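You operate a simulated robot arm through the tools that you are given. There is no shell and no other tool. Be economical: measure what you need, move in short steps, check, and stop when the job is done.

You are at the controls of a simulated two-armed robot. One attempt, no reset.

## Task
Fill the frame feeder to 500 ml and hang it in the nuc.
Fine: use the jug with an orange handle and put it back; lift the crown board off on to the table, and set it on again last. Set down upright: jug with an orange handle.

It is judged by the outcome, as a careful person would: the job done as asked, and still so three seconds after it is handed in. It fails if anything else is knocked over, pushed out of place, dropped, spilled or broken.

## Robot
Two 7-joint arms with three-finger grippers on one trunk, on a base that drives. Base frame: it is fixed to the floor where the robot stands at the start and does not move with it; the origin is under the middle of the robot, x ahead of it, y to its left, z up. Readings come in m, degrees, newtons and seconds.
The left shoulder is at the start at [0.07, 0.146, 1.188], the right one opposite. With the tool pointing down near the work surface each hand reaches from about 0.24 to 0.68 m from the robot's upright axis, wherever it stands, measured 20 degrees to its own side. Places, roughly: gap in the nuc on the wooden stand [0.7, -0.2, 0.6]; top of the nuc on the wooden stand [0.7, -0.2, 0.8]. Payload 2.2 kg a hand.
The tool frame of a hand sits at the grasp point between the pads (the TCP): z along the fingers, y along the line on which they close. The tips reach 0.028 m beyond it. Largest opening 0.102 m; the body of the gripper starts 0.071 m behind the TCP.
Orientation is that of the tool frame in the base frame, as a unit quaternion [w, x, y, z]. With the fingers straight down and closing along the base's y, the tool's x points along the base's -x, its y along +y and its z along -z.

## Interface
- The arms move only by the tool move_arm. It takes "left_plan", "right_plan" or both (then of equal length, played together; a hand with none holds still); each is one flat list of numbers, 7 for each row, row after row: the turn, a rotation vector about the tool's x, y, z in units of 6 degrees (1.0 is 6 degrees), then the shift along the tool's x, y, z in units of 20 mm (1.0 is 20 mm), then the finger opening in m, from 0 to 0.102. In form: [ax, ay, az, x, y, z, claw, ax, ay, az, x, y, z, claw, ...]. A call has 1 to 20 rows; each row shifts and turns the commanded pose from where the row before left it, along the tool's axes as they then stand. A call with a number of a shift or a turn outside -1 to 1 is refused whole. A row lasts 0.2 s, in which the tool goes at most 0.05 m and 8.6 degrees; a call with a longer step from one row to the next is refused whole, and so is a gripper value outside its range. A pose out of reach is approached as far as the arm can. The call stops where the force on the tool passes 40 N (or 10 N more than at its start, if that is more) or the arm is blocked; 0.2 s more then pass. The fingers move at their own pace and stop on an object; they squeeze with about 31 N. The grip force told is the motor's: it shows also when the fingers shut on nothing. Time passes only in rows, and 0.2 s behind the last, so rows that do not move let the fingers close. It gives the time, the measured TCP pose, the force on the tool (base axes), the opening and the grip force at its end, in the units of the frame above (readings bear some noise), with the torque about the TCP (base axes, N m) and any sound that the robot's microphone picked up.
- Cameras (640 x 400 px; columns grow to the right, rows downward): "scene" is now at [0.1353, 0.0059, 1.409]; the picture's right is [0.09, -1.00, 0.00], its down [-0.61, -0.06, -0.79] and it looks along [0.79, 0.07, -0.61] (base axes); focal length 214 px, centre (320, 200). "left" rides on the left gripper at [0.072, 0.038, -0.086] in its tool frame; the picture's right is [-0.46, 0.89, 0.00], its down [-0.60, -0.32, -0.73] and it looks along [-0.65, -0.34, 0.68] (tool axes); focal length 256 px, centre (320, 200). "right" rides on the right gripper at [0.069, 0.044, -0.086] in its tool frame; the picture's right is [-0.53, 0.84, 0.00], its down [-0.58, -0.36, -0.73] and it looks along [-0.62, -0.39, 0.68] (tool axes); focal length 256 px, centre (320, 200). There is no depth. A picture from a camera that has moved, and an enlarged one, comes with that camera's place and axes in the base frame and with its lens.
- camera(camera): a new picture of that camera. No time passes.
- lift_body(by): slides the trunk up (or, below 0, down) by that many m; the arms and the scene camera ride with it, the base frame stays. It gives what a move gives, with no picture.
- base_move(legs): drives the robot by 1 to 6 legs, each [ahead, left, turn to the left] in m, m and degrees, along the robot's own axes; the way and the turn of a leg run together, so that a leg with both is an arc; at most 1.5 m and 180 degrees a leg. The arms and the cameras ride along, it lands a little off, and it stops where it bumps. It gives what a move gives.
- aim_head(pan, tilt): turns the head with the scene camera to pan (to the left, within 86 degrees either way) and tilt (down, from -29 to 69), counted from straight ahead of the robot. It gives what a move gives.
- zoom(camera, box): a new picture of the part [left, top, right, bottom] of that camera's present view, enlarged. No time passes.
- hand_in(): hands the job in; it is judged then, once.

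Work in short steps. Places have to be worked out from the pictures, the camera data and where the tool is seen: move nearer, look again, correct. Check each grasp and each placing, and mend what went wrong. You have 120 turns and 108 pictures in all, those below and enlarged ones among them. Open the grippers and draw the arms clear of the work before you hand the job in, unless the task says otherwise; then end with one line.

The tools are called as name(argument=value, ...) on one line, values as JSON. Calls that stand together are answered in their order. move_arm: Moves the arms, as the interface text tells. Its arguments: {"type":"object","properties":{"left_plan":{"type":"array","items":{"type":"number"}},"right_plan":{"type":"array","items":{"type":"number"}}},"required":[]} The other tools are called the same way: lift_body (by) slides the trunk up or down; base_move (legs) drives the base; aim_head (pan, tilt) turns the head that bears the scene camera; camera (camera) takes a picture; zoom (camera, box) takes an enlarged picture of a part of a camera's view; hand_in () hands the job in.

At the start:

```text
t: 0.0
left_tcp_pos: [0.4378, 0.3784, 1.2694]
left_tool_rot: [0.0, 0.0, 1.0, 0.0]
left_force: [0.1, -0.4, -0.7]
left_wrist_torque: [0.02, 0.0, -0.01]
left_finger_gap: 0.1021
left_gripper_force: 0.1
right_tcp_pos: [0.4108, -0.0518, 1.2384]
right_tool_rot: [0.0, 0.0, 1.0, 0.001]
right_force: [-0.8, -0.7, 0.2]
right_wrist_torque: [-0.01, -0.03, 0.03]
right_finger_gap: 0.1019
right_gripper_force: 0.0
trunk travel left (down, up): [-0.725, 0.215]
robot x, y, heading: [0.0013, 0.0031, -0.0]
head pan, tilt: [5.4, 37.8]
```

scene: 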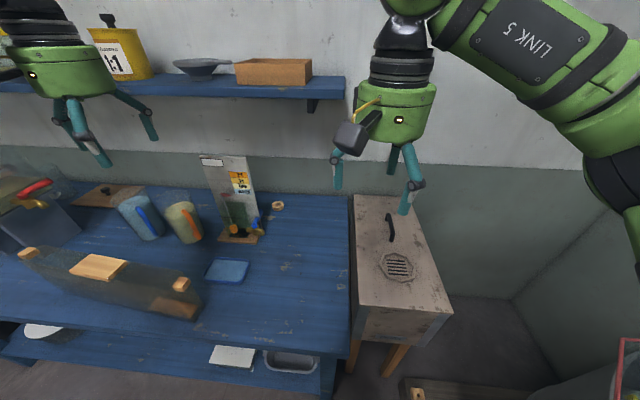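
right: 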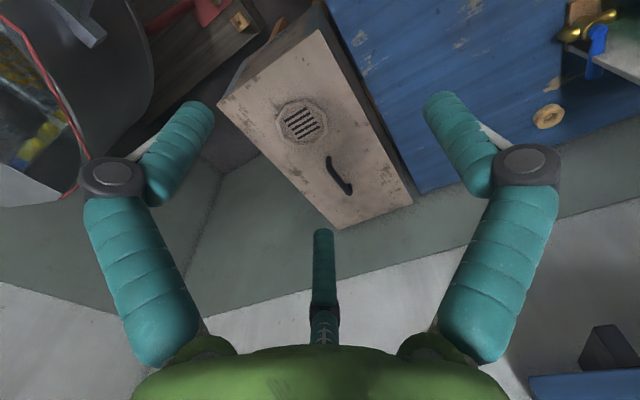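
left: 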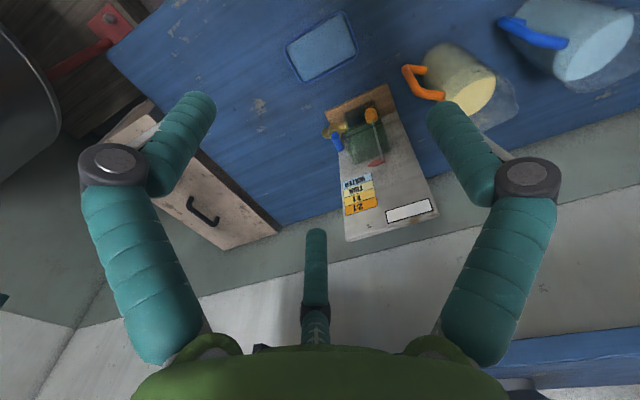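

The overview shows the nuc with its crown board, two jugs, a feeder box on the table, and something with a tap at far left. I'll look left and enlarge.

aim_head(pan=35, tilt=38)

camera(camera="scene")

zoom(camera="scene", box=[160, 140, 480, 340])

```text
t: 0.9
left_tcp_pos: [0.4383, 0.3783, 1.2691]
left_tool_rot: [0.0, 0.001, 1.0, 0.0]
left_force: [0.0, -0.2, 0.9]
left_wrist_torque: [0.0, 0.02, 0.0]
left_finger_gap: 0.1019
left_gripper_force: 0.0
right_tcp_pos: [0.4097, -0.0502, 1.2378]
right_tool_rot: [0.0, 0.0, 1.0, 0.001]
right_force: [0.2, -0.5, -0.1]
right_wrist_torque: [-0.03, 0.01, 0.01]
right_finger_gap: 0.102
right_gripper_force: 0.1
trunk travel left (down, up): [-0.725, 0.215]
robot x, y, heading: [-0.0019, 0.0008, 0.1]
head pan, tilt: [35.0, 38.0]
```

```text
104 pictures are left
camera scene: at [0.1199, 0.0471, 1.4087], right [0.57, -0.82, 0.0], down [-0.5, -0.35, -0.79], along [0.65, 0.45, -0.62], focal length 214 px, centre (320, 200)
```

scene: 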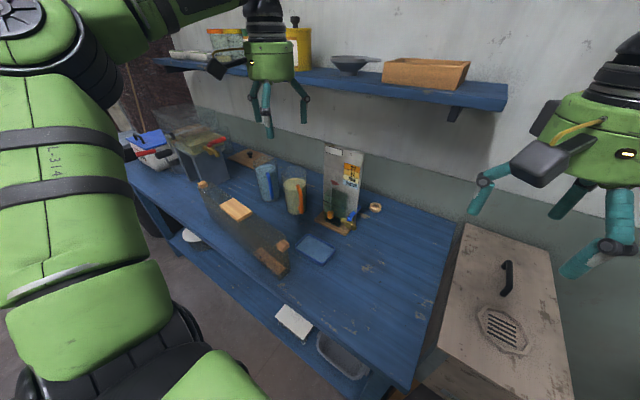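

```text
2.00 times, centred on (320, 240) of scene
camera zoom: at [0.1199, 0.0471, 1.4087], right [0.57, -0.82, 0.0], down [-0.5, -0.35, -0.79], along [0.65, 0.45, -0.62], focal length 429 px, centre (320, 120)
```

zoom: 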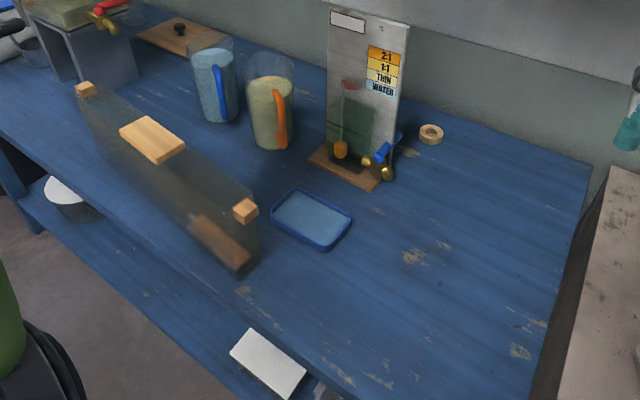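

I need detail on feeder markings and jugs; enlarging them.

zoom(camera="scene", box=[180, 170, 308, 280])

zoom(camera="scene", box=[240, 140, 400, 240])

zoom(camera="left", box=[280, 0, 640, 225])

zoom(camera="scene", box=[110, 90, 270, 190])

```text
3.64 times, centred on (244, 225) of scene
camera zoom: at [0.1199, 0.0471, 1.4087], right [0.57, -0.82, 0.0], down [-0.5, -0.35, -0.79], along [0.65, 0.45, -0.62], focal length 780 px, centre (596, 109)
```

zoom: 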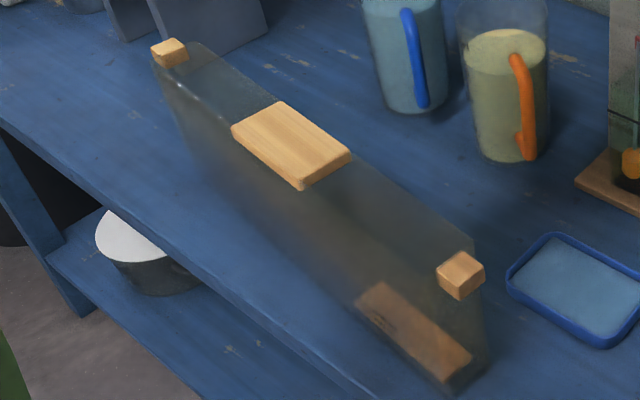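

```text
4.00 times, centred on (320, 190) of scene
camera zoom: at [0.1199, 0.0471, 1.4087], right [0.57, -0.82, 0.0], down [-0.5, -0.35, -0.79], along [0.65, 0.45, -0.62], focal length 858 px, centre (320, 240)
```

zoom: 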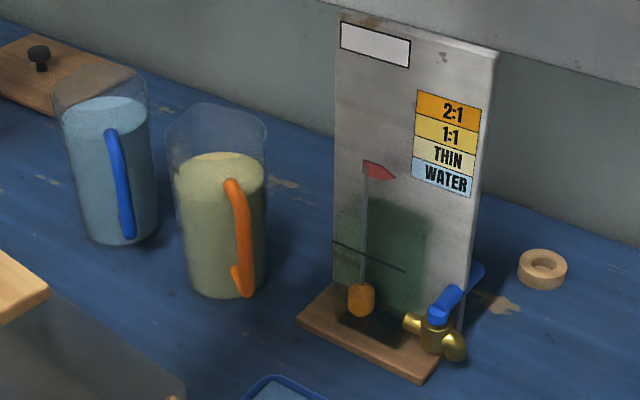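

```text
1.78 times, centred on (460, 112) of left
camera zoom: at [0.3653, 0.4164, 1.356], right [0.46, 0.89, 0.0], down [0.6, -0.32, 0.73], along [0.65, -0.34, -0.68], focal length 455 px, centre (71, 356)
```

zoom: 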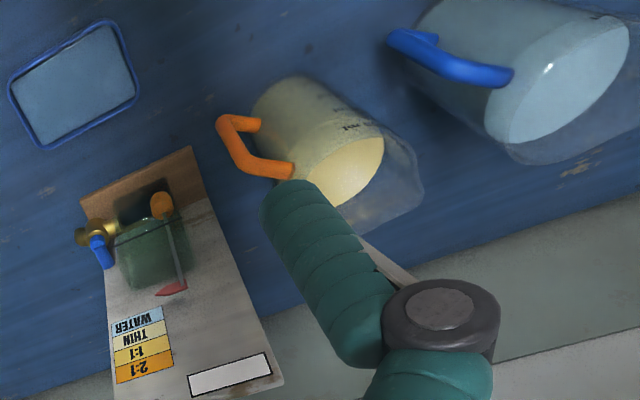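

```text
4.00 times, centred on (190, 140) of scene
camera zoom: at [0.1199, 0.0471, 1.4087], right [0.57, -0.82, 0.0], down [-0.5, -0.35, -0.79], along [0.65, 0.45, -0.62], focal length 858 px, centre (840, 440)
```

zoom: 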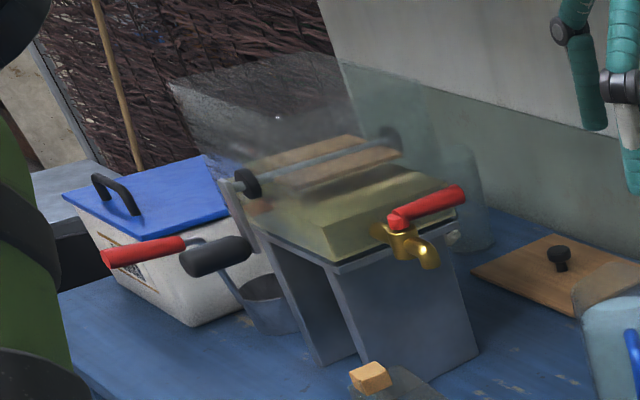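

Estimates: table top z≈0.78, feeder along y at x≈0.4 (y 0.34–0.79, top z≈0.96), orange jug ≈(0.64,0.54), nuc x 0.44–0.98, y −0.34…−0.08. I'll check the floor on the left before driving.

aim_head(pan=80, tilt=45)

camera(camera="scene")

aim_head(pan=-20, tilt=50)

camera(camera="scene")

```text
t: 2.1
left_tcp_pos: [0.4383, 0.3778, 1.2689]
left_tool_rot: [0.0, 0.0, 1.0, 0.0]
left_force: [0.6, -0.1, 0.0]
left_wrist_torque: [-0.01, -0.03, -0.01]
left_finger_gap: 0.1022
left_gripper_force: 0.1
right_tcp_pos: [0.4094, -0.0508, 1.2387]
right_tool_rot: [0.0, 0.0, 1.0, 0.001]
right_force: [-0.2, 1.0, -0.7]
right_wrist_torque: [0.0, -0.01, 0.02]
right_finger_gap: 0.1018
right_gripper_force: 0.1
trunk travel left (down, up): [-0.725, 0.215]
robot x, y, heading: [-0.002, -0.0035, -0.1]
head pan, tilt: [80.0, 45.0]
```

```text
98 pictures are left
camera scene: at [0.0634, 0.0778, 1.3984], right [0.98, -0.17, 0.0], down [-0.12, -0.7, -0.71], along [0.12, 0.7, -0.71], focal length 214 px, centre (320, 200)
```

scene: 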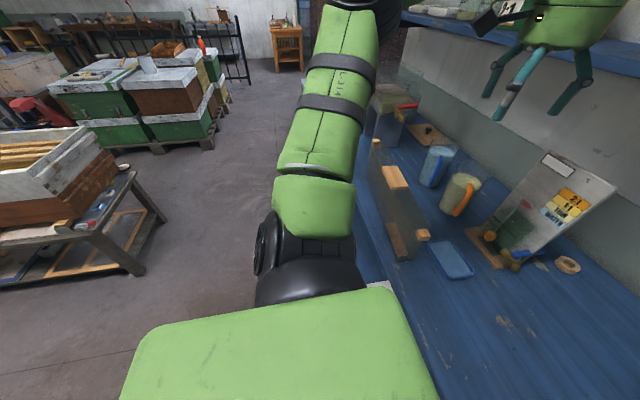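

```text
t: 3.8
left_tcp_pos: [0.4387, 0.3794, 1.27]
left_tool_rot: [0.0, 0.0, 1.0, 0.0]
left_force: [-0.2, 0.5, -0.2]
left_wrist_torque: [-0.04, 0.01, 0.02]
left_finger_gap: 0.1019
left_gripper_force: 0.1
right_tcp_pos: [0.4094, -0.0512, 1.237]
right_tool_rot: [0.001, 0.0, 1.0, 0.001]
right_force: [-0.2, 0.4, -0.9]
right_wrist_torque: [-0.01, 0.0, 0.01]
right_finger_gap: 0.1024
right_gripper_force: 0.1
trunk travel left (down, up): [-0.725, 0.215]
robot x, y, heading: [-0.0015, -0.0005, -0.1]
head pan, tilt: [-20.0, 50.0]
```

```text
97 pictures are left
camera scene: at [0.1216, -0.0286, 1.3915], right [-0.34, -0.94, 0.0], down [-0.72, 0.26, -0.64], along [0.6, -0.22, -0.77], focal length 214 px, centre (320, 200)
```

scene: 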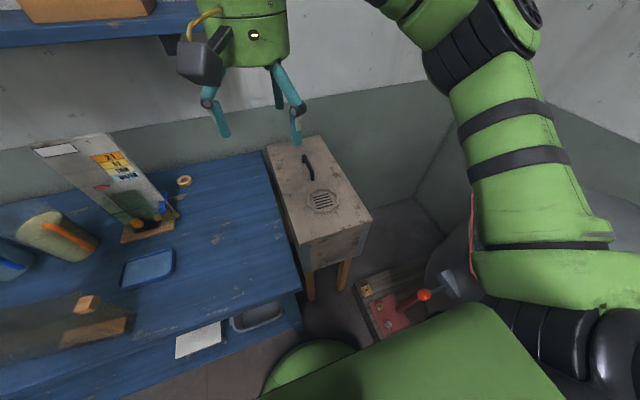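

Floor left is clear. To get the crown board I need to come ~0.1 m nearer; first look down to see the base's clearance.

aim_head(pan=0, tilt=69)

camera(camera="scene")

zoom(camera="right", box=[180, 0, 480, 240])

```text
t: 4.7
left_tcp_pos: [0.4385, 0.379, 1.2698]
left_tool_rot: [0.0, 0.0, 1.0, 0.0]
left_force: [-0.3, 0.0, 0.6]
left_wrist_torque: [0.03, 0.0, 0.03]
left_finger_gap: 0.1022
left_gripper_force: 0.0
right_tcp_pos: [0.4086, -0.0516, 1.2382]
right_tool_rot: [0.001, 0.0, 1.0, 0.001]
right_force: [-0.5, -0.2, 0.3]
right_wrist_torque: [-0.01, 0.01, -0.03]
right_finger_gap: 0.102
right_gripper_force: 0.0
trunk travel left (down, up): [-0.725, 0.215]
robot x, y, heading: [-0.0009, -0.0011, -0.2]
head pan, tilt: [0.0, 68.8]
```

```text
96 pictures are left
camera scene: at [0.1052, -0.0024, 1.3696], right [0.0, -1.0, 0.0], down [-0.93, 0.0, -0.36], along [0.36, 0.0, -0.93], focal length 214 px, centre (320, 200)
```

scene: 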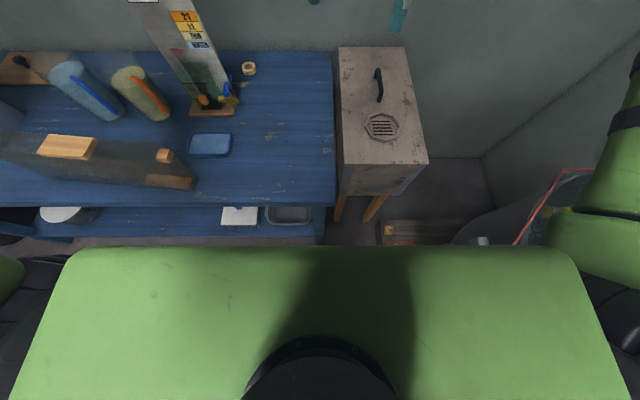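

```text
1.67 times, centred on (330, 120) of right
camera zoom: at [0.341, -0.007, 1.3242], right [0.53, 0.84, 0.0], down [0.58, -0.37, 0.73], along [0.62, -0.39, -0.68], focal length 427 px, centre (303, 333)
```

zoom: 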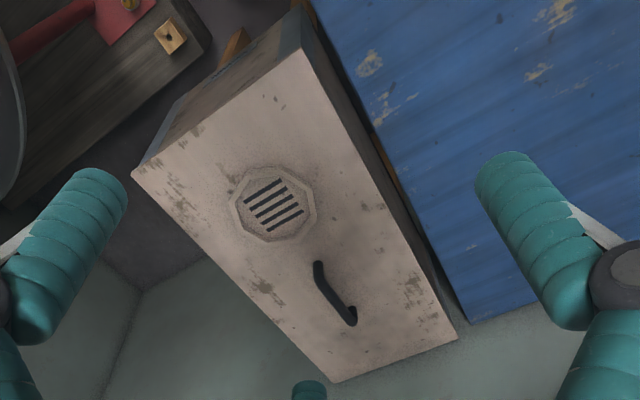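

Handle ≈(0.76,−0.21,0.83) running along x. I'll lower the trunk 0.15 m for longer reach and edge the base forward 0.06 m.

lift_body(by=-0.15)

base_move(legs=[[0.06, 0, 0]])

move_arm(right_plan=[0, 0, 0, -1, -1, 0, 0.06, 0, 0, 0, -1, -1, 0, 0.06, 0, 0, 0, -1, -1, 0, 0.06, 0, 0, 0, -1, -1, 0, 0.06, 0, 0, 0, -1, -1, 0, 0.06, 0, 0, 0, -1, -1, 0, 0.06, 0, 0, 0, -1, -1, 0, 0.06, 0, 0, 0, -1, -1, 0, 0.06, 0, 0, 0, -1, 0, 0, 0.06, 0, 0, 0, -1, 0, 0, 0.06, 0, 0, 0, -1, 0, 0, 0.06, 0, 0, 0, -1, 0, 0, 0.06])

camera(camera="right")

aim_head(pan=-10, tilt=35)

camera(camera="scene")

```text
t: 6.4
left_tcp_pos: [0.4373, 0.3782, 1.1194]
left_tool_rot: [-0.001, 0.0, 1.0, 0.0]
left_force: [-0.7, -0.3, -0.2]
left_wrist_torque: [-0.05, 0.0, 0.01]
left_finger_gap: 0.102
left_gripper_force: 0.1
right_tcp_pos: [0.4105, -0.0524, 1.0884]
right_tool_rot: [0.0, 0.0, 1.0, 0.001]
right_force: [0.3, -0.6, -0.1]
right_wrist_torque: [0.0, 0.01, 0.01]
right_finger_gap: 0.102
right_gripper_force: 0.1
trunk travel left (down, up): [-0.575, 0.365]
robot x, y, heading: [-0.0008, -0.0042, 0.1]
head pan, tilt: [0.0, 68.8]
```

```text
t: 7.5
left_tcp_pos: [0.4849, 0.3781, 1.1182]
left_tool_rot: [-0.002, 0.0, 1.0, 0.0]
left_force: [-0.1, 0.2, -1.0]
left_wrist_torque: [0.01, 0.04, 0.03]
left_finger_gap: 0.102
left_gripper_force: 0.0
right_tcp_pos: [0.4579, -0.0522, 1.0862]
right_tool_rot: [-0.002, 0.002, 1.0, -0.001]
right_force: [0.5, 0.7, 0.1]
right_wrist_torque: [0.04, 0.01, 0.0]
right_finger_gap: 0.102
right_gripper_force: 0.1
trunk travel left (down, up): [-0.575, 0.365]
robot x, y, heading: [0.0402, 0.0009, 0.1]
head pan, tilt: [0.0, 68.8]
stopped in leg 1: the robot was blocked; the commanded pose is now the measured one
```

```text
t: 10.1
left_tcp_pos: [0.484, 0.378, 1.1177]
left_tool_rot: [-0.002, 0.0, 1.0, 0.0]
left_force: [-0.4, -0.1, 0.1]
left_wrist_torque: [0.01, 0.0, 0.02]
left_finger_gap: 0.102
left_gripper_force: 0.0
right_tcp_pos: [0.637, -0.2119, 1.082]
right_tool_rot: [-0.001, 0.001, 1.0, -0.001]
right_force: [0.4, 0.4, -0.1]
right_wrist_torque: [0.02, 0.0, 0.02]
right_finger_gap: 0.0599
right_gripper_force: 0.0
right hand out of reach, approached as far as the arm can: row 10, 11, 12
trunk travel left (down, up): [-0.575, 0.365]
robot x, y, heading: [0.0426, -0.0032, 0.1]
head pan, tilt: [0.0, 68.8]
```

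```text
94 pictures are left
camera right: at [0.5686, -0.1673, 1.1683], right [0.54, 0.84, 0.0], down [0.58, -0.37, 0.73], along [0.62, -0.39, -0.68], focal length 256 px, centre (320, 200)
```

right: 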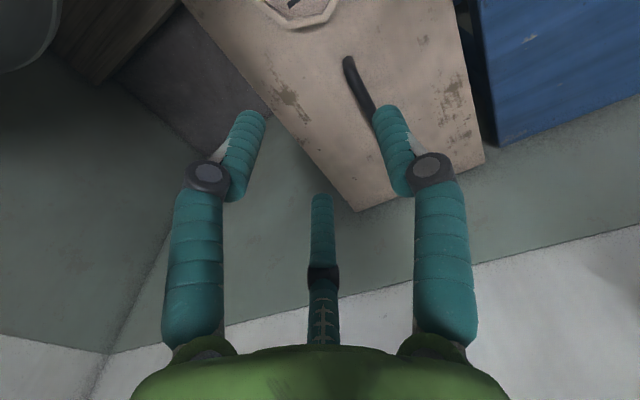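

```text
t: 11.1
left_tcp_pos: [0.4831, 0.3778, 1.1182]
left_tool_rot: [-0.002, 0.0, 1.0, 0.0]
left_force: [-0.4, -0.5, -0.5]
left_wrist_torque: [-0.01, 0.01, 0.03]
left_finger_gap: 0.1022
left_gripper_force: 0.0
right_tcp_pos: [0.6371, -0.2119, 1.0824]
right_tool_rot: [-0.001, 0.002, 1.0, 0.0]
right_force: [0.5, 0.1, -0.2]
right_wrist_torque: [0.02, -0.01, 0.01]
right_finger_gap: 0.06
right_gripper_force: 0.2
trunk travel left (down, up): [-0.575, 0.365]
robot x, y, heading: [0.0406, -0.0004, -0.5]
head pan, tilt: [-10.0, 35.0]
```

```text
93 pictures are left
camera scene: at [0.1812, -0.0176, 1.2632], right [-0.17, -0.98, 0.0], down [-0.57, 0.1, -0.82], along [0.81, -0.14, -0.57], focal length 214 px, centre (320, 200)
```

scene: 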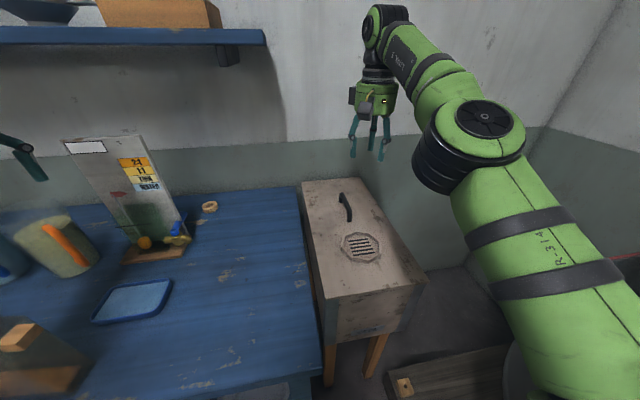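

The base bumped at x=0.04, so that's the limit; I'll instead tilt the right tool forward ~24° and go down, gripping the near part of the handle.

base_move(legs=[[-0.01, 0, 0]])

move_arm(right_plan=[0, -1, 0, 0, 0, 1, 0.06, 0, -1, 0, 0, 0, 1, 0.06, 0, -1, 0, 0, 0, 1, 0.06, 0, -1, 0, 0, 0, 1, 0.06, 0, 0, 0, 0, 0, 1, 0.06, 0, 0, 0, 0, 0, 0, 0.06])

camera(camera="right")

zoom(camera="scene", box=[280, 80, 480, 280])

```text
t: 11.8
left_tcp_pos: [0.4765, 0.3768, 1.1165]
left_tool_rot: [-0.002, 0.0, 1.0, 0.001]
left_force: [-0.2, -0.5, -0.7]
left_wrist_torque: [0.01, 0.01, 0.02]
left_finger_gap: 0.102
left_gripper_force: 0.0
right_tcp_pos: [0.6285, -0.2126, 1.0804]
right_tool_rot: [-0.002, 0.002, 1.0, -0.001]
right_force: [-0.5, -0.1, -0.7]
right_wrist_torque: [0.0, 0.05, 0.01]
right_finger_gap: 0.06
right_gripper_force: 0.0
trunk travel left (down, up): [-0.575, 0.365]
robot x, y, heading: [0.0346, -0.0021, 0.0]
head pan, tilt: [-10.0, 35.0]
```

```text
t: 13.2
left_tcp_pos: [0.4741, 0.3786, 1.119]
left_tool_rot: [-0.002, -0.001, 1.0, 0.0]
left_force: [0.1, 0.2, 0.6]
left_wrist_torque: [0.04, -0.05, -0.02]
left_finger_gap: 0.102
left_gripper_force: 0.0
right_tcp_pos: [0.6495, -0.2146, 0.9852]
right_tool_rot: [0.209, 0.001, 0.978, 0.001]
right_force: [-0.3, 0.0, 0.2]
right_wrist_torque: [0.02, -0.01, 0.03]
right_finger_gap: 0.0597
right_gripper_force: 0.0
trunk travel left (down, up): [-0.575, 0.365]
robot x, y, heading: [0.0377, -0.0019, -0.0]
head pan, tilt: [-10.0, 35.0]
```

```text
92 pictures are left
camera right: at [0.5509, -0.1694, 1.036], right [0.49, 0.84, 0.22], down [0.23, -0.37, 0.9], along [0.84, -0.39, -0.37], focal length 256 px, centre (320, 200)
```

right: 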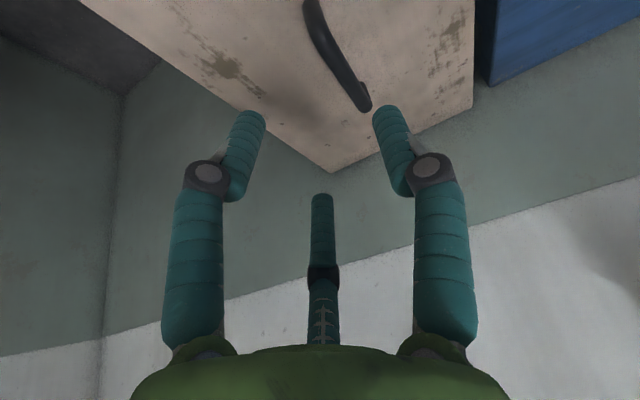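

```text
2.00 times, centred on (380, 180) of scene
camera zoom: at [0.1709, -0.0181, 1.2633], right [-0.17, -0.98, 0.0], down [-0.56, 0.1, -0.82], along [0.81, -0.14, -0.57], focal length 429 px, centre (200, 240)
```

zoom: 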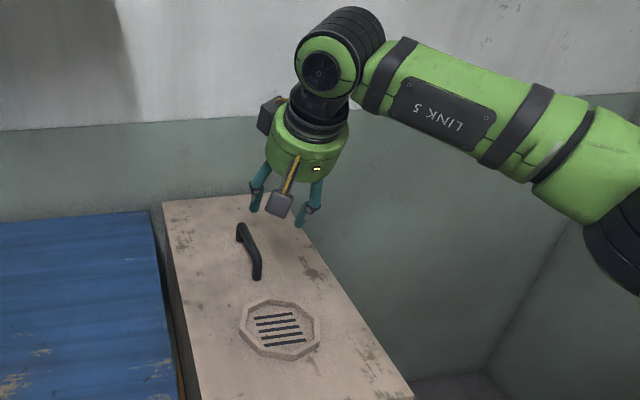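

Handle bar is at y≈−0.20, z≈0.835, x 0.70–0.80. Move partway down along the tool axis and check alignment.

move_arm(right_plan=[0, 0, 0, -0.1, 0.3, 1, 0.06, 0, 0, 0, -0.1, 0.3, 1, 0.06, 0, 0, 0, -0.1, 0.1, 1, 0.06, 0, 0, 0, -0.1, 0, 1, 0.06, 0, 0, 0, 0, 0, 1, 0.06, 0, 0, 0, 0, 0, 0, 0.06])

camera(camera="right")

zoom(camera="scene", box=[280, 80, 480, 280])

```text
t: 14.6
left_tcp_pos: [0.4747, 0.3782, 1.118]
left_tool_rot: [-0.002, 0.0, 1.0, 0.0]
left_force: [-0.8, 0.8, -0.6]
left_wrist_torque: [0.01, -0.02, 0.02]
left_finger_gap: 0.1019
left_gripper_force: 0.1
right_tcp_pos: [0.6959, -0.1989, 0.8971]
right_tool_rot: [0.207, 0.001, 0.978, -0.001]
right_force: [-0.8, -0.3, 0.4]
right_wrist_torque: [-0.03, 0.03, 0.0]
right_finger_gap: 0.0599
right_gripper_force: 0.0
trunk travel left (down, up): [-0.575, 0.365]
robot x, y, heading: [0.0354, -0.0005, -0.1]
head pan, tilt: [-10.0, 35.0]
```

```text
90 pictures are left
camera right: at [0.5985, -0.1537, 0.9491], right [0.49, 0.84, 0.22], down [0.23, -0.37, 0.9], along [0.84, -0.39, -0.37], focal length 256 px, centre (320, 200)
```

right: 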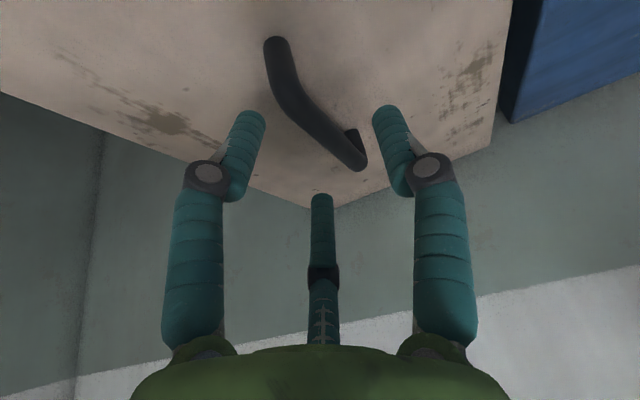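

```text
2.00 times, centred on (380, 180) of scene
camera zoom: at [0.1711, -0.0176, 1.2633], right [-0.17, -0.98, 0.0], down [-0.56, 0.1, -0.82], along [0.81, -0.14, -0.57], focal length 429 px, centre (200, 240)
```

zoom: 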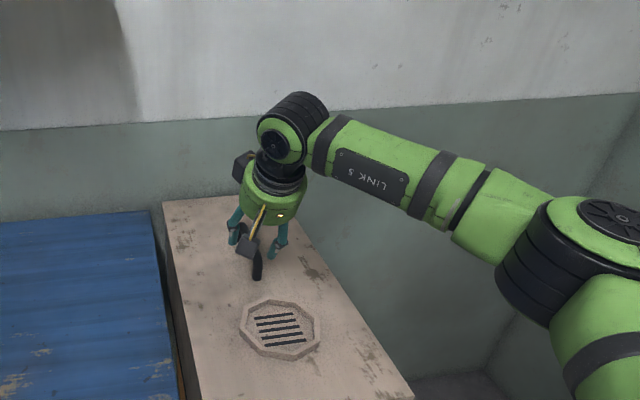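

Alignment is good (handle y≈−0.205, from x 0.69 to 0.81). Descend ~63 mm along the tool and close.

move_arm(right_plan=[0, 0, 0, 0.1, -0.2, 1, 0.06, 0, 0, 0, 0.1, 0, 1, 0.06, 0, 0, 0, 0.1, 0, 1, 0.06, 0, 0, 0, 0, 0, 0.1, 0.06, 0, 0, 0, 0, 0, 0, 0.0, 0, 0, 0, 0, 0, 0, 0.0, 0, 0, 0, 0, 0, 0, 0.0])

camera(camera="right")

```text
t: 16.2
left_tcp_pos: [0.4732, 0.3774, 1.1181]
left_tool_rot: [-0.001, 0.0, 1.0, 0.0]
left_force: [0.4, 0.2, 0.4]
left_wrist_torque: [0.01, -0.01, 0.01]
left_finger_gap: 0.102
left_gripper_force: 0.0
right_tcp_pos: [0.7156, -0.2026, 0.8379]
right_tool_rot: [0.207, 0.002, 0.978, 0.0]
right_force: [-2.6, -3.1, 0.8]
right_wrist_torque: [-0.2, -0.85, 0.66]
right_finger_gap: 0.0287
right_gripper_force: 31.4
trunk travel left (down, up): [-0.575, 0.365]
robot x, y, heading: [0.0376, 0.0016, 0.0]
head pan, tilt: [-10.0, 35.0]
```

```text
88 pictures are left
camera right: at [0.6176, -0.1588, 0.8889], right [0.49, 0.84, 0.22], down [0.23, -0.36, 0.9], along [0.84, -0.39, -0.37], focal length 256 px, centre (320, 200)
```

right: 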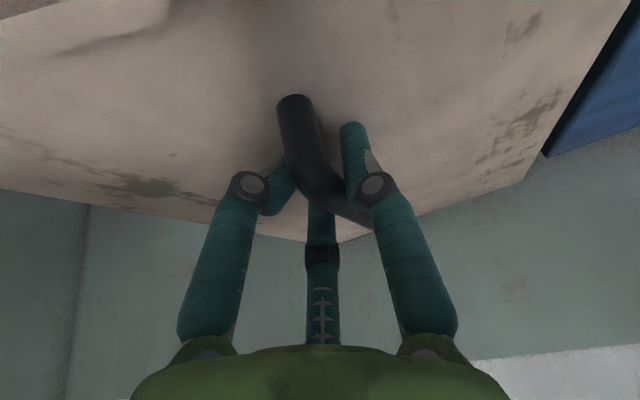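

Gripped (gap 29 mm). Lift 40 mm and check force and view.

move_arm(right_plan=[0, 0, 0, -0.2, 0, -0.46, 0.0, 0, 0, 0, -0.2, 0, -0.46, 0.0, 0, 0, 0, -0.4, 0, -0.91, 0.0, 0, 0, 0, 0, 0, 0, 0])

camera(camera="scene")

camera(camera="right")

```text
t: 17.2
left_tcp_pos: [0.4757, 0.378, 1.1183]
left_tool_rot: [-0.001, 0.001, 1.0, 0.0]
left_force: [-0.6, -0.4, 0.7]
left_wrist_torque: [-0.02, 0.03, 0.01]
left_finger_gap: 0.1019
left_gripper_force: 0.0
right_tcp_pos: [0.7151, -0.2027, 0.8771]
right_tool_rot: [0.206, 0.001, 0.978, 0.0]
right_force: [0.2, -1.1, -7.7]
right_wrist_torque: [-0.04, -0.08, -0.01]
right_finger_gap: 0.0278
right_gripper_force: 30.9
trunk travel left (down, up): [-0.575, 0.365]
robot x, y, heading: [0.0344, 0.0016, -0.1]
head pan, tilt: [-10.0, 35.0]
```

```text
87 pictures are left
camera scene: at [0.173, -0.0181, 1.263], right [-0.17, -0.98, 0.0], down [-0.57, 0.1, -0.82], along [0.81, -0.14, -0.57], focal length 214 px, centre (320, 200)
```

scene: 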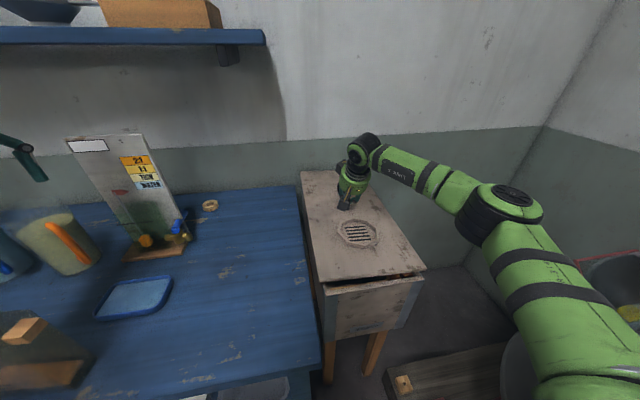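

```text
86 pictures are left
camera right: at [0.6188, -0.158, 0.9276], right [0.49, 0.84, 0.22], down [0.23, -0.37, 0.9], along [0.84, -0.39, -0.38], focal length 256 px, centre (320, 200)
```

right: 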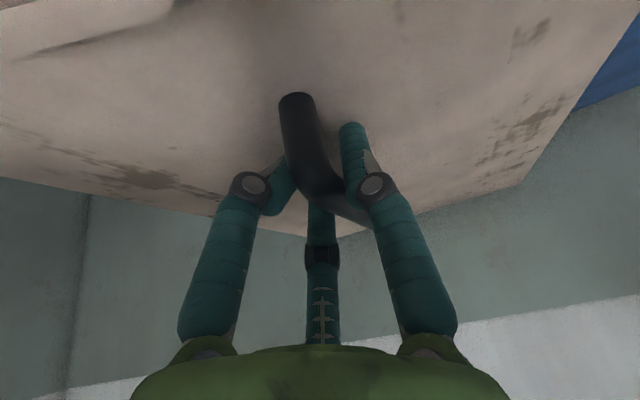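

Board is off, level, ~0.8 kg. Carry it left to over the table's free right part (centre ≈(0.66, 0.085)).

move_arm(right_plan=[0, 0, 0, 0.167, 0.6, -0.075, 0, 0, 0, 0, 0.167, 0.96, -0.075, 0, 0, 0, 0, 0.167, 0.96, -0.075, 0, 0, 0, 0, 0.167, 0.96, -0.075, 0, 0, 0, 0, 0.167, 0.96, -0.075, 0, 0, 0, 0, 0.167, 0.96, -0.075, 0, 0, 0, 0, 0.167, 0.96, -0.075, 0, 0, 0, 0, 0.167, 0.96, -0.075, 0, 0, 0, 0, 0.167, 0.96, -0.075, 0, 0, 0, 0, 0.167, 0.96, -0.075, 0, 0, 0, 0, 0.167, 0.96, -0.075, 0, 0, 0, 0, 0.167, 0.96, -0.075, 0, 0, 0, 0, 0.167, 0.96, -0.075, 0, 0, 0, 0, 0.167, 0.96, -0.075, 0, 0, 0, 0, 0.167, 0.96, -0.075, 0, 0, 0, 0, 0, 0.3, 0, 0, 0, 0, 0, 0, 0, 0, 0])

camera(camera="scene")

camera(camera="right")

```text
t: 20.8
left_tcp_pos: [0.4753, 0.3781, 1.1157]
left_tool_rot: [-0.002, 0.0, 1.0, 0.001]
left_force: [-0.7, 0.1, -0.1]
left_wrist_torque: [0.03, 0.01, 0.03]
left_finger_gap: 0.102
left_gripper_force: 0.0
right_tcp_pos: [0.6629, 0.0838, 0.8788]
right_tool_rot: [0.206, 0.001, 0.979, -0.001]
right_force: [0.1, -0.1, -8.6]
right_wrist_torque: [-0.06, -0.07, -0.04]
right_finger_gap: 0.0275
right_gripper_force: 31.1
trunk travel left (down, up): [-0.575, 0.365]
robot x, y, heading: [0.035, 0.0001, 0.2]
head pan, tilt: [-10.0, 35.0]
```

```text
85 pictures are left
camera scene: at [0.1727, -0.0176, 1.2631], right [-0.17, -0.98, 0.0], down [-0.57, 0.1, -0.82], along [0.81, -0.14, -0.57], focal length 214 px, centre (320, 200)
```

scene: 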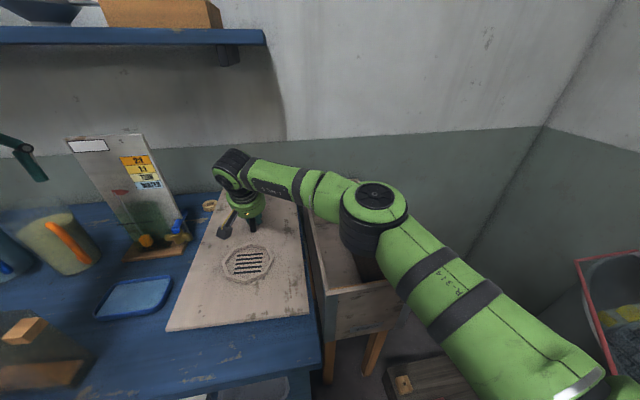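

```text
84 pictures are left
camera right: at [0.566, 0.1284, 0.9286], right [0.49, 0.84, 0.22], down [0.23, -0.37, 0.9], along [0.84, -0.39, -0.37], focal length 256 px, centre (320, 200)
```

right: 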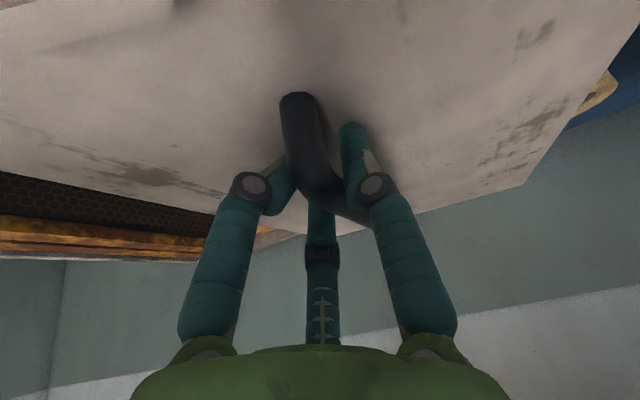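

Board clears ring, tray and table edge. Lower gently until contact.

move_arm(right_plan=[0, 0, 0, 0.3, 0, 0.68, 0, 0, 0, 0, 0.3, 0, 0.68, 0, 0, 0, 0, 0.1, 0, 0.23, 0, 0, 0, 0, 0.1, 0, 0.23, 0, 0, 0, 0, 0, 0, 0, 0])

```text
t: 22.0
left_tcp_pos: [0.4714, 0.3777, 1.1191]
left_tool_rot: [-0.001, 0.0, 1.0, 0.0]
left_force: [-0.2, 0.4, -0.4]
left_wrist_torque: [0.01, 0.0, 0.0]
left_finger_gap: 0.102
left_gripper_force: 0.1
right_tcp_pos: [0.6618, 0.0853, 0.8445]
right_tool_rot: [0.212, 0.002, 0.977, 0.001]
right_force: [9.7, 5.5, 26.6]
right_wrist_torque: [-0.18, 0.71, 0.26]
right_finger_gap: 0.0278
right_gripper_force: 31.2
trunk travel left (down, up): [-0.575, 0.365]
robot x, y, heading: [0.0335, -0.0007, 0.0]
head pan, tilt: [-10.0, 35.0]
```

Contact at z≈0.845. Release the handle and draw up along the tool axis, then look.

move_arm(right_plan=[0, 0, 0, 0, 0, 0, 0.06, 0, 0, 0, 0, 0, 0, 0.06, 0, 0, 0, 0, 0, -1, 0.06, 0, 0, 0, 0, 0, -1, 0.06, 0, 0, 0, 0, 0, -1, 0.06, 0, 0, 0, 0, 0, -1, 0.06, 0, 0, 0, 0, 0, -1, 0.06, 0, 0, 0, 0, 0, -1, 0.06, 0, 0, 0, 0, 0, -1, 0.06])

camera(camera="scene")

camera(camera="right")

```text
t: 24.0
left_tcp_pos: [0.4724, 0.3772, 1.1185]
left_tool_rot: [-0.001, -0.001, 1.0, 0.0]
left_force: [0.0, 0.4, 0.1]
left_wrist_torque: [-0.05, -0.02, 0.0]
left_finger_gap: 0.1019
left_gripper_force: 0.0
right_tcp_pos: [0.6055, 0.0851, 0.9674]
right_tool_rot: [0.206, 0.002, 0.978, -0.001]
right_force: [-0.5, 0.6, -0.1]
right_wrist_torque: [0.0, -0.02, -0.01]
right_finger_gap: 0.0598
right_gripper_force: 0.0
trunk travel left (down, up): [-0.575, 0.365]
robot x, y, heading: [0.0382, -0.0, 0.0]
head pan, tilt: [-10.0, 35.0]
```

```text
83 pictures are left
camera scene: at [0.1707, -0.0176, 1.2633], right [-0.17, -0.98, 0.0], down [-0.56, 0.1, -0.82], along [0.81, -0.14, -0.57], focal length 214 px, centre (320, 200)
```

scene: 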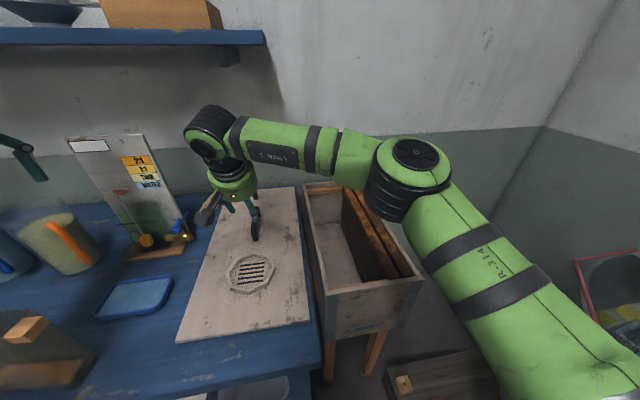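

```text
82 pictures are left
camera right: at [0.5065, 0.1298, 1.0182], right [0.49, 0.84, 0.22], down [0.23, -0.37, 0.9], along [0.84, -0.39, -0.37], focal length 256 px, centre (320, 200)
```

right: 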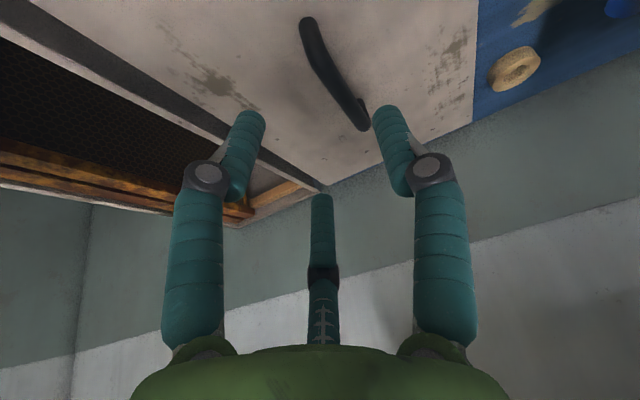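

Crown board lies well on the table; nuc shows two frames at right with a gap at left. Now raise the right hand, back off a little and drive left to face the feeder.

move_arm(right_plan=[0, 1, 0, 0, 0, -1, 0.06, 0, 1, 0, 0, 0, -1, 0.06, 0, 1, 0, 0, 0, -1, 0.06, 0, 1, 0, 0, 0, -1, 0.06, 0, 0, 0, 1, -1, -1, 0.06, 0, 0, 0, 1, -1, -1, 0.06, 0, 0, 0, 1, -1, -1, 0.06, 0, 0, 0, 1, -1, -1, 0.06, 0, 0, 0, 1, -1, 0, 0.06, 0, 0, 0, 1, -1, 0, 0.06])

base_move(legs=[[-0.12, 0, 0], [0, 0.45, 0]])

aim_head(pan=5, tilt=45)

camera(camera="scene")

camera(camera="left")

camera(camera="right")

```text
t: 26.2
left_tcp_pos: [0.4736, 0.3767, 1.1178]
left_tool_rot: [0.0, 0.0, 1.0, 0.0]
left_force: [1.1, -0.2, -0.4]
left_wrist_torque: [0.06, -0.02, -0.03]
left_finger_gap: 0.1021
left_gripper_force: 0.0
right_tcp_pos: [0.4544, -0.0438, 1.1033]
right_tool_rot: [0.026, 0.002, 1.0, 0.001]
right_force: [-1.0, -0.6, 0.8]
right_wrist_torque: [0.02, 0.01, 0.04]
right_finger_gap: 0.0598
right_gripper_force: 0.1
right hand out of reach, approached as far as the arm can: row 4
trunk travel left (down, up): [-0.575, 0.365]
robot x, y, heading: [0.0332, 0.0018, 0.1]
head pan, tilt: [-10.0, 35.0]
```

```text
t: 29.8
left_tcp_pos: [0.3586, 0.8261, 1.1179]
left_tool_rot: [-0.001, 0.003, 1.0, 0.0]
left_force: [-0.8, 0.3, -0.4]
left_wrist_torque: [-0.02, 0.02, 0.02]
left_finger_gap: 0.102
left_gripper_force: 0.1
right_tcp_pos: [0.3358, 0.4045, 1.1036]
right_tool_rot: [0.025, 0.005, 1.0, 0.0]
right_force: [0.7, 0.1, 0.2]
right_wrist_torque: [0.01, 0.01, 0.0]
right_finger_gap: 0.0598
right_gripper_force: 0.2
trunk travel left (down, up): [-0.575, 0.365]
robot x, y, heading: [-0.0829, 0.4516, -0.5]
head pan, tilt: [-10.0, 35.0]
```

```text
t: 30.6
left_tcp_pos: [0.3584, 0.8246, 1.1189]
left_tool_rot: [-0.002, 0.003, 1.0, 0.001]
left_force: [0.0, 0.8, 0.1]
left_wrist_torque: [-0.03, -0.02, 0.02]
left_finger_gap: 0.1019
left_gripper_force: 0.1
right_tcp_pos: [0.3352, 0.4047, 1.102]
right_tool_rot: [0.026, 0.005, 1.0, 0.0]
right_force: [-0.1, -0.5, 1.3]
right_wrist_torque: [0.0, 0.0, -0.01]
right_finger_gap: 0.0601
right_gripper_force: 0.0
trunk travel left (down, up): [-0.575, 0.365]
robot x, y, heading: [-0.0836, 0.4525, -0.7]
head pan, tilt: [5.0, 45.0]
```

```text
81 pictures are left
camera scene: at [0.0477, 0.4551, 1.2485], right [0.08, -1.0, 0.0], down [-0.7, -0.06, -0.71], along [0.71, 0.06, -0.71], focal length 214 px, centre (320, 200)
```

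scene: 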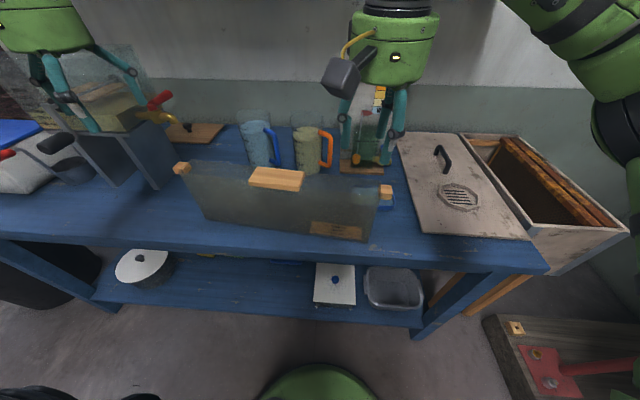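

```text
80 pictures are left
camera left: at [0.2867, 0.8648, 1.2049], right [0.47, 0.88, 0.0], down [0.6, -0.32, 0.73], along [0.64, -0.34, -0.68], focal length 256 px, centre (320, 200)
```

left: 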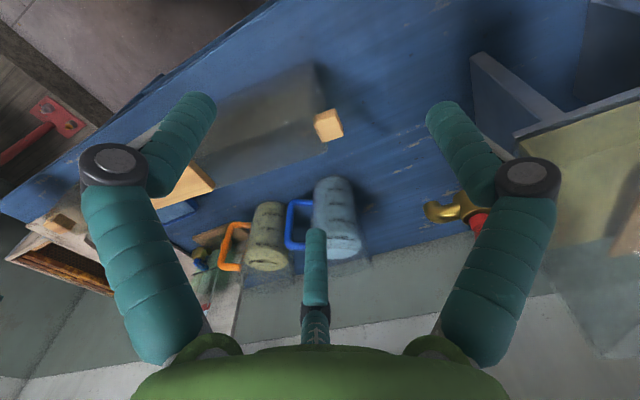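

```text
79 pictures are left
camera right: at [0.2638, 0.4508, 1.1853], right [0.54, 0.84, 0.03], down [0.53, -0.37, 0.76], along [0.65, -0.4, -0.65], focal length 256 px, centre (320, 200)
```

right: 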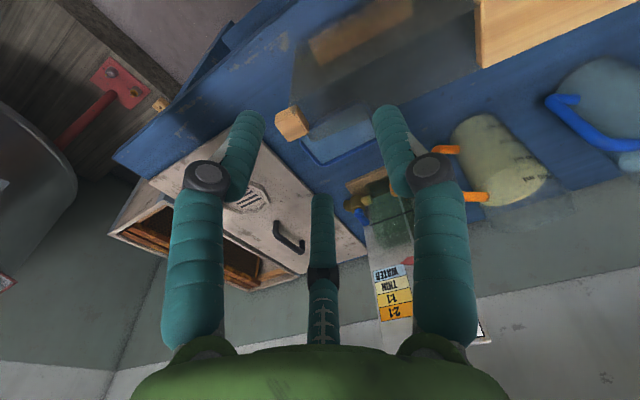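

The feeder is ahead now. Zoom on its face, the top, and the jugs.

zoom(camera="scene", box=[170, 140, 410, 250])

zoom(camera="scene", box=[230, 110, 350, 190])

zoom(camera="right", box=[260, 0, 640, 220])

```text
2.67 times, centred on (290, 195) of scene
camera zoom: at [0.0477, 0.4551, 1.2485], right [0.08, -1.0, 0.0], down [-0.7, -0.06, -0.71], along [0.71, 0.06, -0.71], focal length 572 px, centre (400, 213)
```

zoom: 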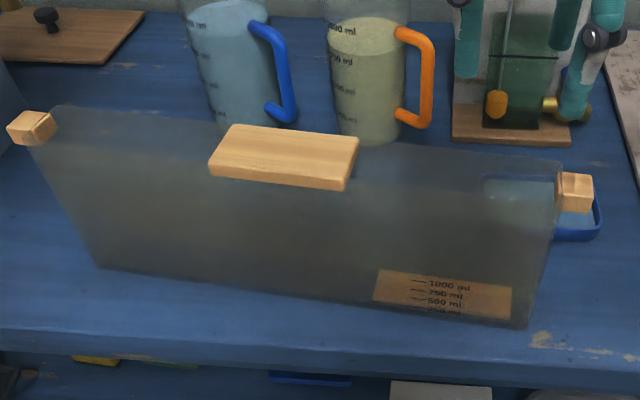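

```text
5.00 times, centred on (290, 150) of scene
camera zoom: at [0.0477, 0.4551, 1.2485], right [0.08, -1.0, 0.0], down [-0.7, -0.06, -0.71], along [0.71, 0.06, -0.71], focal length 1072 px, centre (470, 450)
```

zoom: 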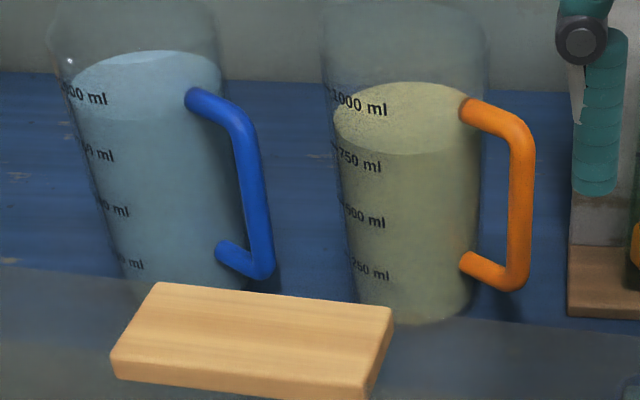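

```text
1.68 times, centred on (450, 110) of right
camera zoom: at [0.2638, 0.4508, 1.1853], right [0.54, 0.84, 0.03], down [0.53, -0.37, 0.76], along [0.65, -0.4, -0.65], focal length 431 px, centre (101, 352)
```

zoom: 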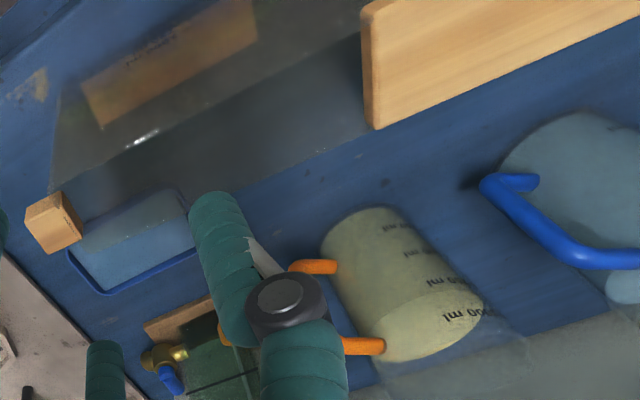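

Findings: open-top feeder, lugs at ≈(0.375,0.35,0.955) and (0.42,0.80,0.955); wooden cross-block at its middle (≈0.10×0.05); jug holds ~800 ml, centre ≈(0.67,0.55), handle bar ≈(0.62,0.475) pointing toward (−0.5,−0.86). I'll bring the right hand to a pitched approach to the handle.

move_arm(right_plan=[0, 0, -1, -1, 0, 0, 0.06, 0, 0, 0, -1, 0, 0, 0.06, 0, 0, 0, -1, 0, 0, 0.06, 0, 0, 0, -1, 0, 0, 0.06, 0, 0, 0, -1, 0, 0, 0.06, 0, 0, 0, -1, 0, 0, 0.06, 0, 0, 0, -1, 0, 0, 0.06, 0, 0, 0, -1, 0, 0, 0.06, 0, 0, -1, 0, 0, 0, 0.06, 0, 0, -1, 0, 0, 0, 0.06, 0, 0, -1, 0, 0, 0, 0.06, 0, 0, -1, 0, 0, 0, 0.06, 0, 0, -1, 0, 0, 0, 0.06, 0, 0, -1, 0, 0, 0, 0.06, 0, 0, -1, 0, 0, 0, 0.06, 0, 0, -1, 0, 0, 0, 0.06, 0, 0, -1, 0, 0, 0, 0.06])

move_arm(right_plan=[0, -1, 0, 0, 0, 0, 0.06, 0, -1, 0, 0, 0, 0, 0.06, 0, -1, 0, 0, 0, 0, 0.06, 0, -1, 0, 0, 0, 0, 0.06, 0, -1, 0, 0, 0, 0, 0.06, 0, -1, 0, 0, 0, 0, 0.06, 0, -1, 0, 0, 0, 0, 0.06, 0, -1, 0, 0, 0, 0, 0.06, 0, -1, 0, 0, 0, 0, 0.06, 0, 0, 0, 0, 0, 0, 0.06])

camera(camera="right")

camera(camera="scene")

```text
t: 34.2
left_tcp_pos: [0.3579, 0.8261, 1.118]
left_tool_rot: [-0.001, 0.003, 1.0, 0.0]
left_force: [0.0, 0.7, -0.5]
left_wrist_torque: [0.0, -0.02, 0.03]
left_finger_gap: 0.1017
left_gripper_force: 0.0
right_tcp_pos: [0.3912, 0.4194, 1.07]
right_tool_rot: [0.023, -0.495, 0.869, -0.013]
right_force: [0.0, -0.3, -0.2]
right_wrist_torque: [0.0, 0.0, 0.0]
right_finger_gap: 0.0599
right_gripper_force: 0.0
right hand out of reach, approached as far as the arm can: row 7, 8, 12, 13, 14, 15, 16, 17
trunk travel left (down, up): [-0.575, 0.365]
robot x, y, heading: [-0.085, 0.453, -0.3]
head pan, tilt: [5.0, 45.0]
```

```text
t: 36.4
left_tcp_pos: [0.3586, 0.8272, 1.1184]
left_tool_rot: [-0.001, 0.003, 1.0, 0.0]
left_force: [0.3, 0.2, -0.4]
left_wrist_torque: [-0.05, 0.04, 0.0]
left_finger_gap: 0.102
left_gripper_force: 0.1
right_tcp_pos: [0.3938, 0.4201, 1.0699]
right_tool_rot: [0.415, -0.447, 0.763, 0.214]
right_force: [0.2, 0.6, 0.3]
right_wrist_torque: [-0.01, -0.01, -0.04]
right_finger_gap: 0.0601
right_gripper_force: 0.0
trunk travel left (down, up): [-0.575, 0.365]
robot x, y, heading: [-0.0801, 0.4541, -0.4]
head pan, tilt: [5.0, 45.0]
```

```text
75 pictures are left
camera right: at [0.2993, 0.3489, 1.0602], right [-0.59, 0.7, 0.4], down [0.14, -0.4, 0.9], along [0.8, 0.59, 0.14], focal length 256 px, centre (320, 200)
```

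right: 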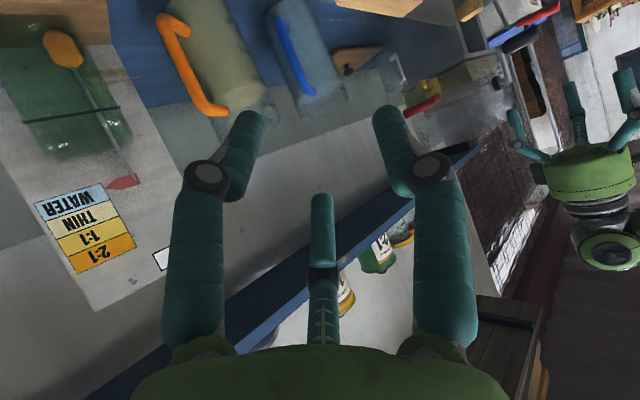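

```text
74 pictures are left
camera scene: at [0.0477, 0.4555, 1.2484], right [0.08, -1.0, 0.0], down [-0.7, -0.06, -0.71], along [0.7, 0.06, -0.71], focal length 214 px, centre (320, 200)
```

scene: 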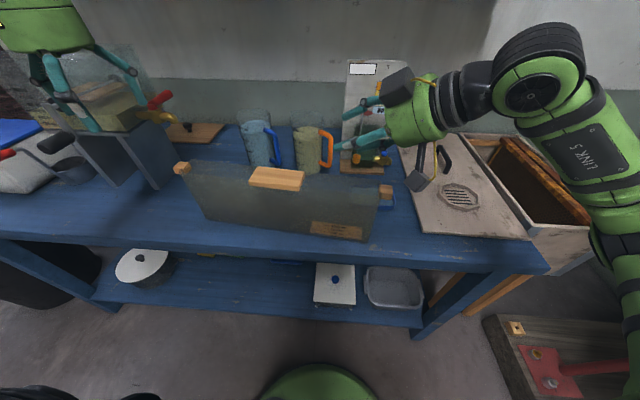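

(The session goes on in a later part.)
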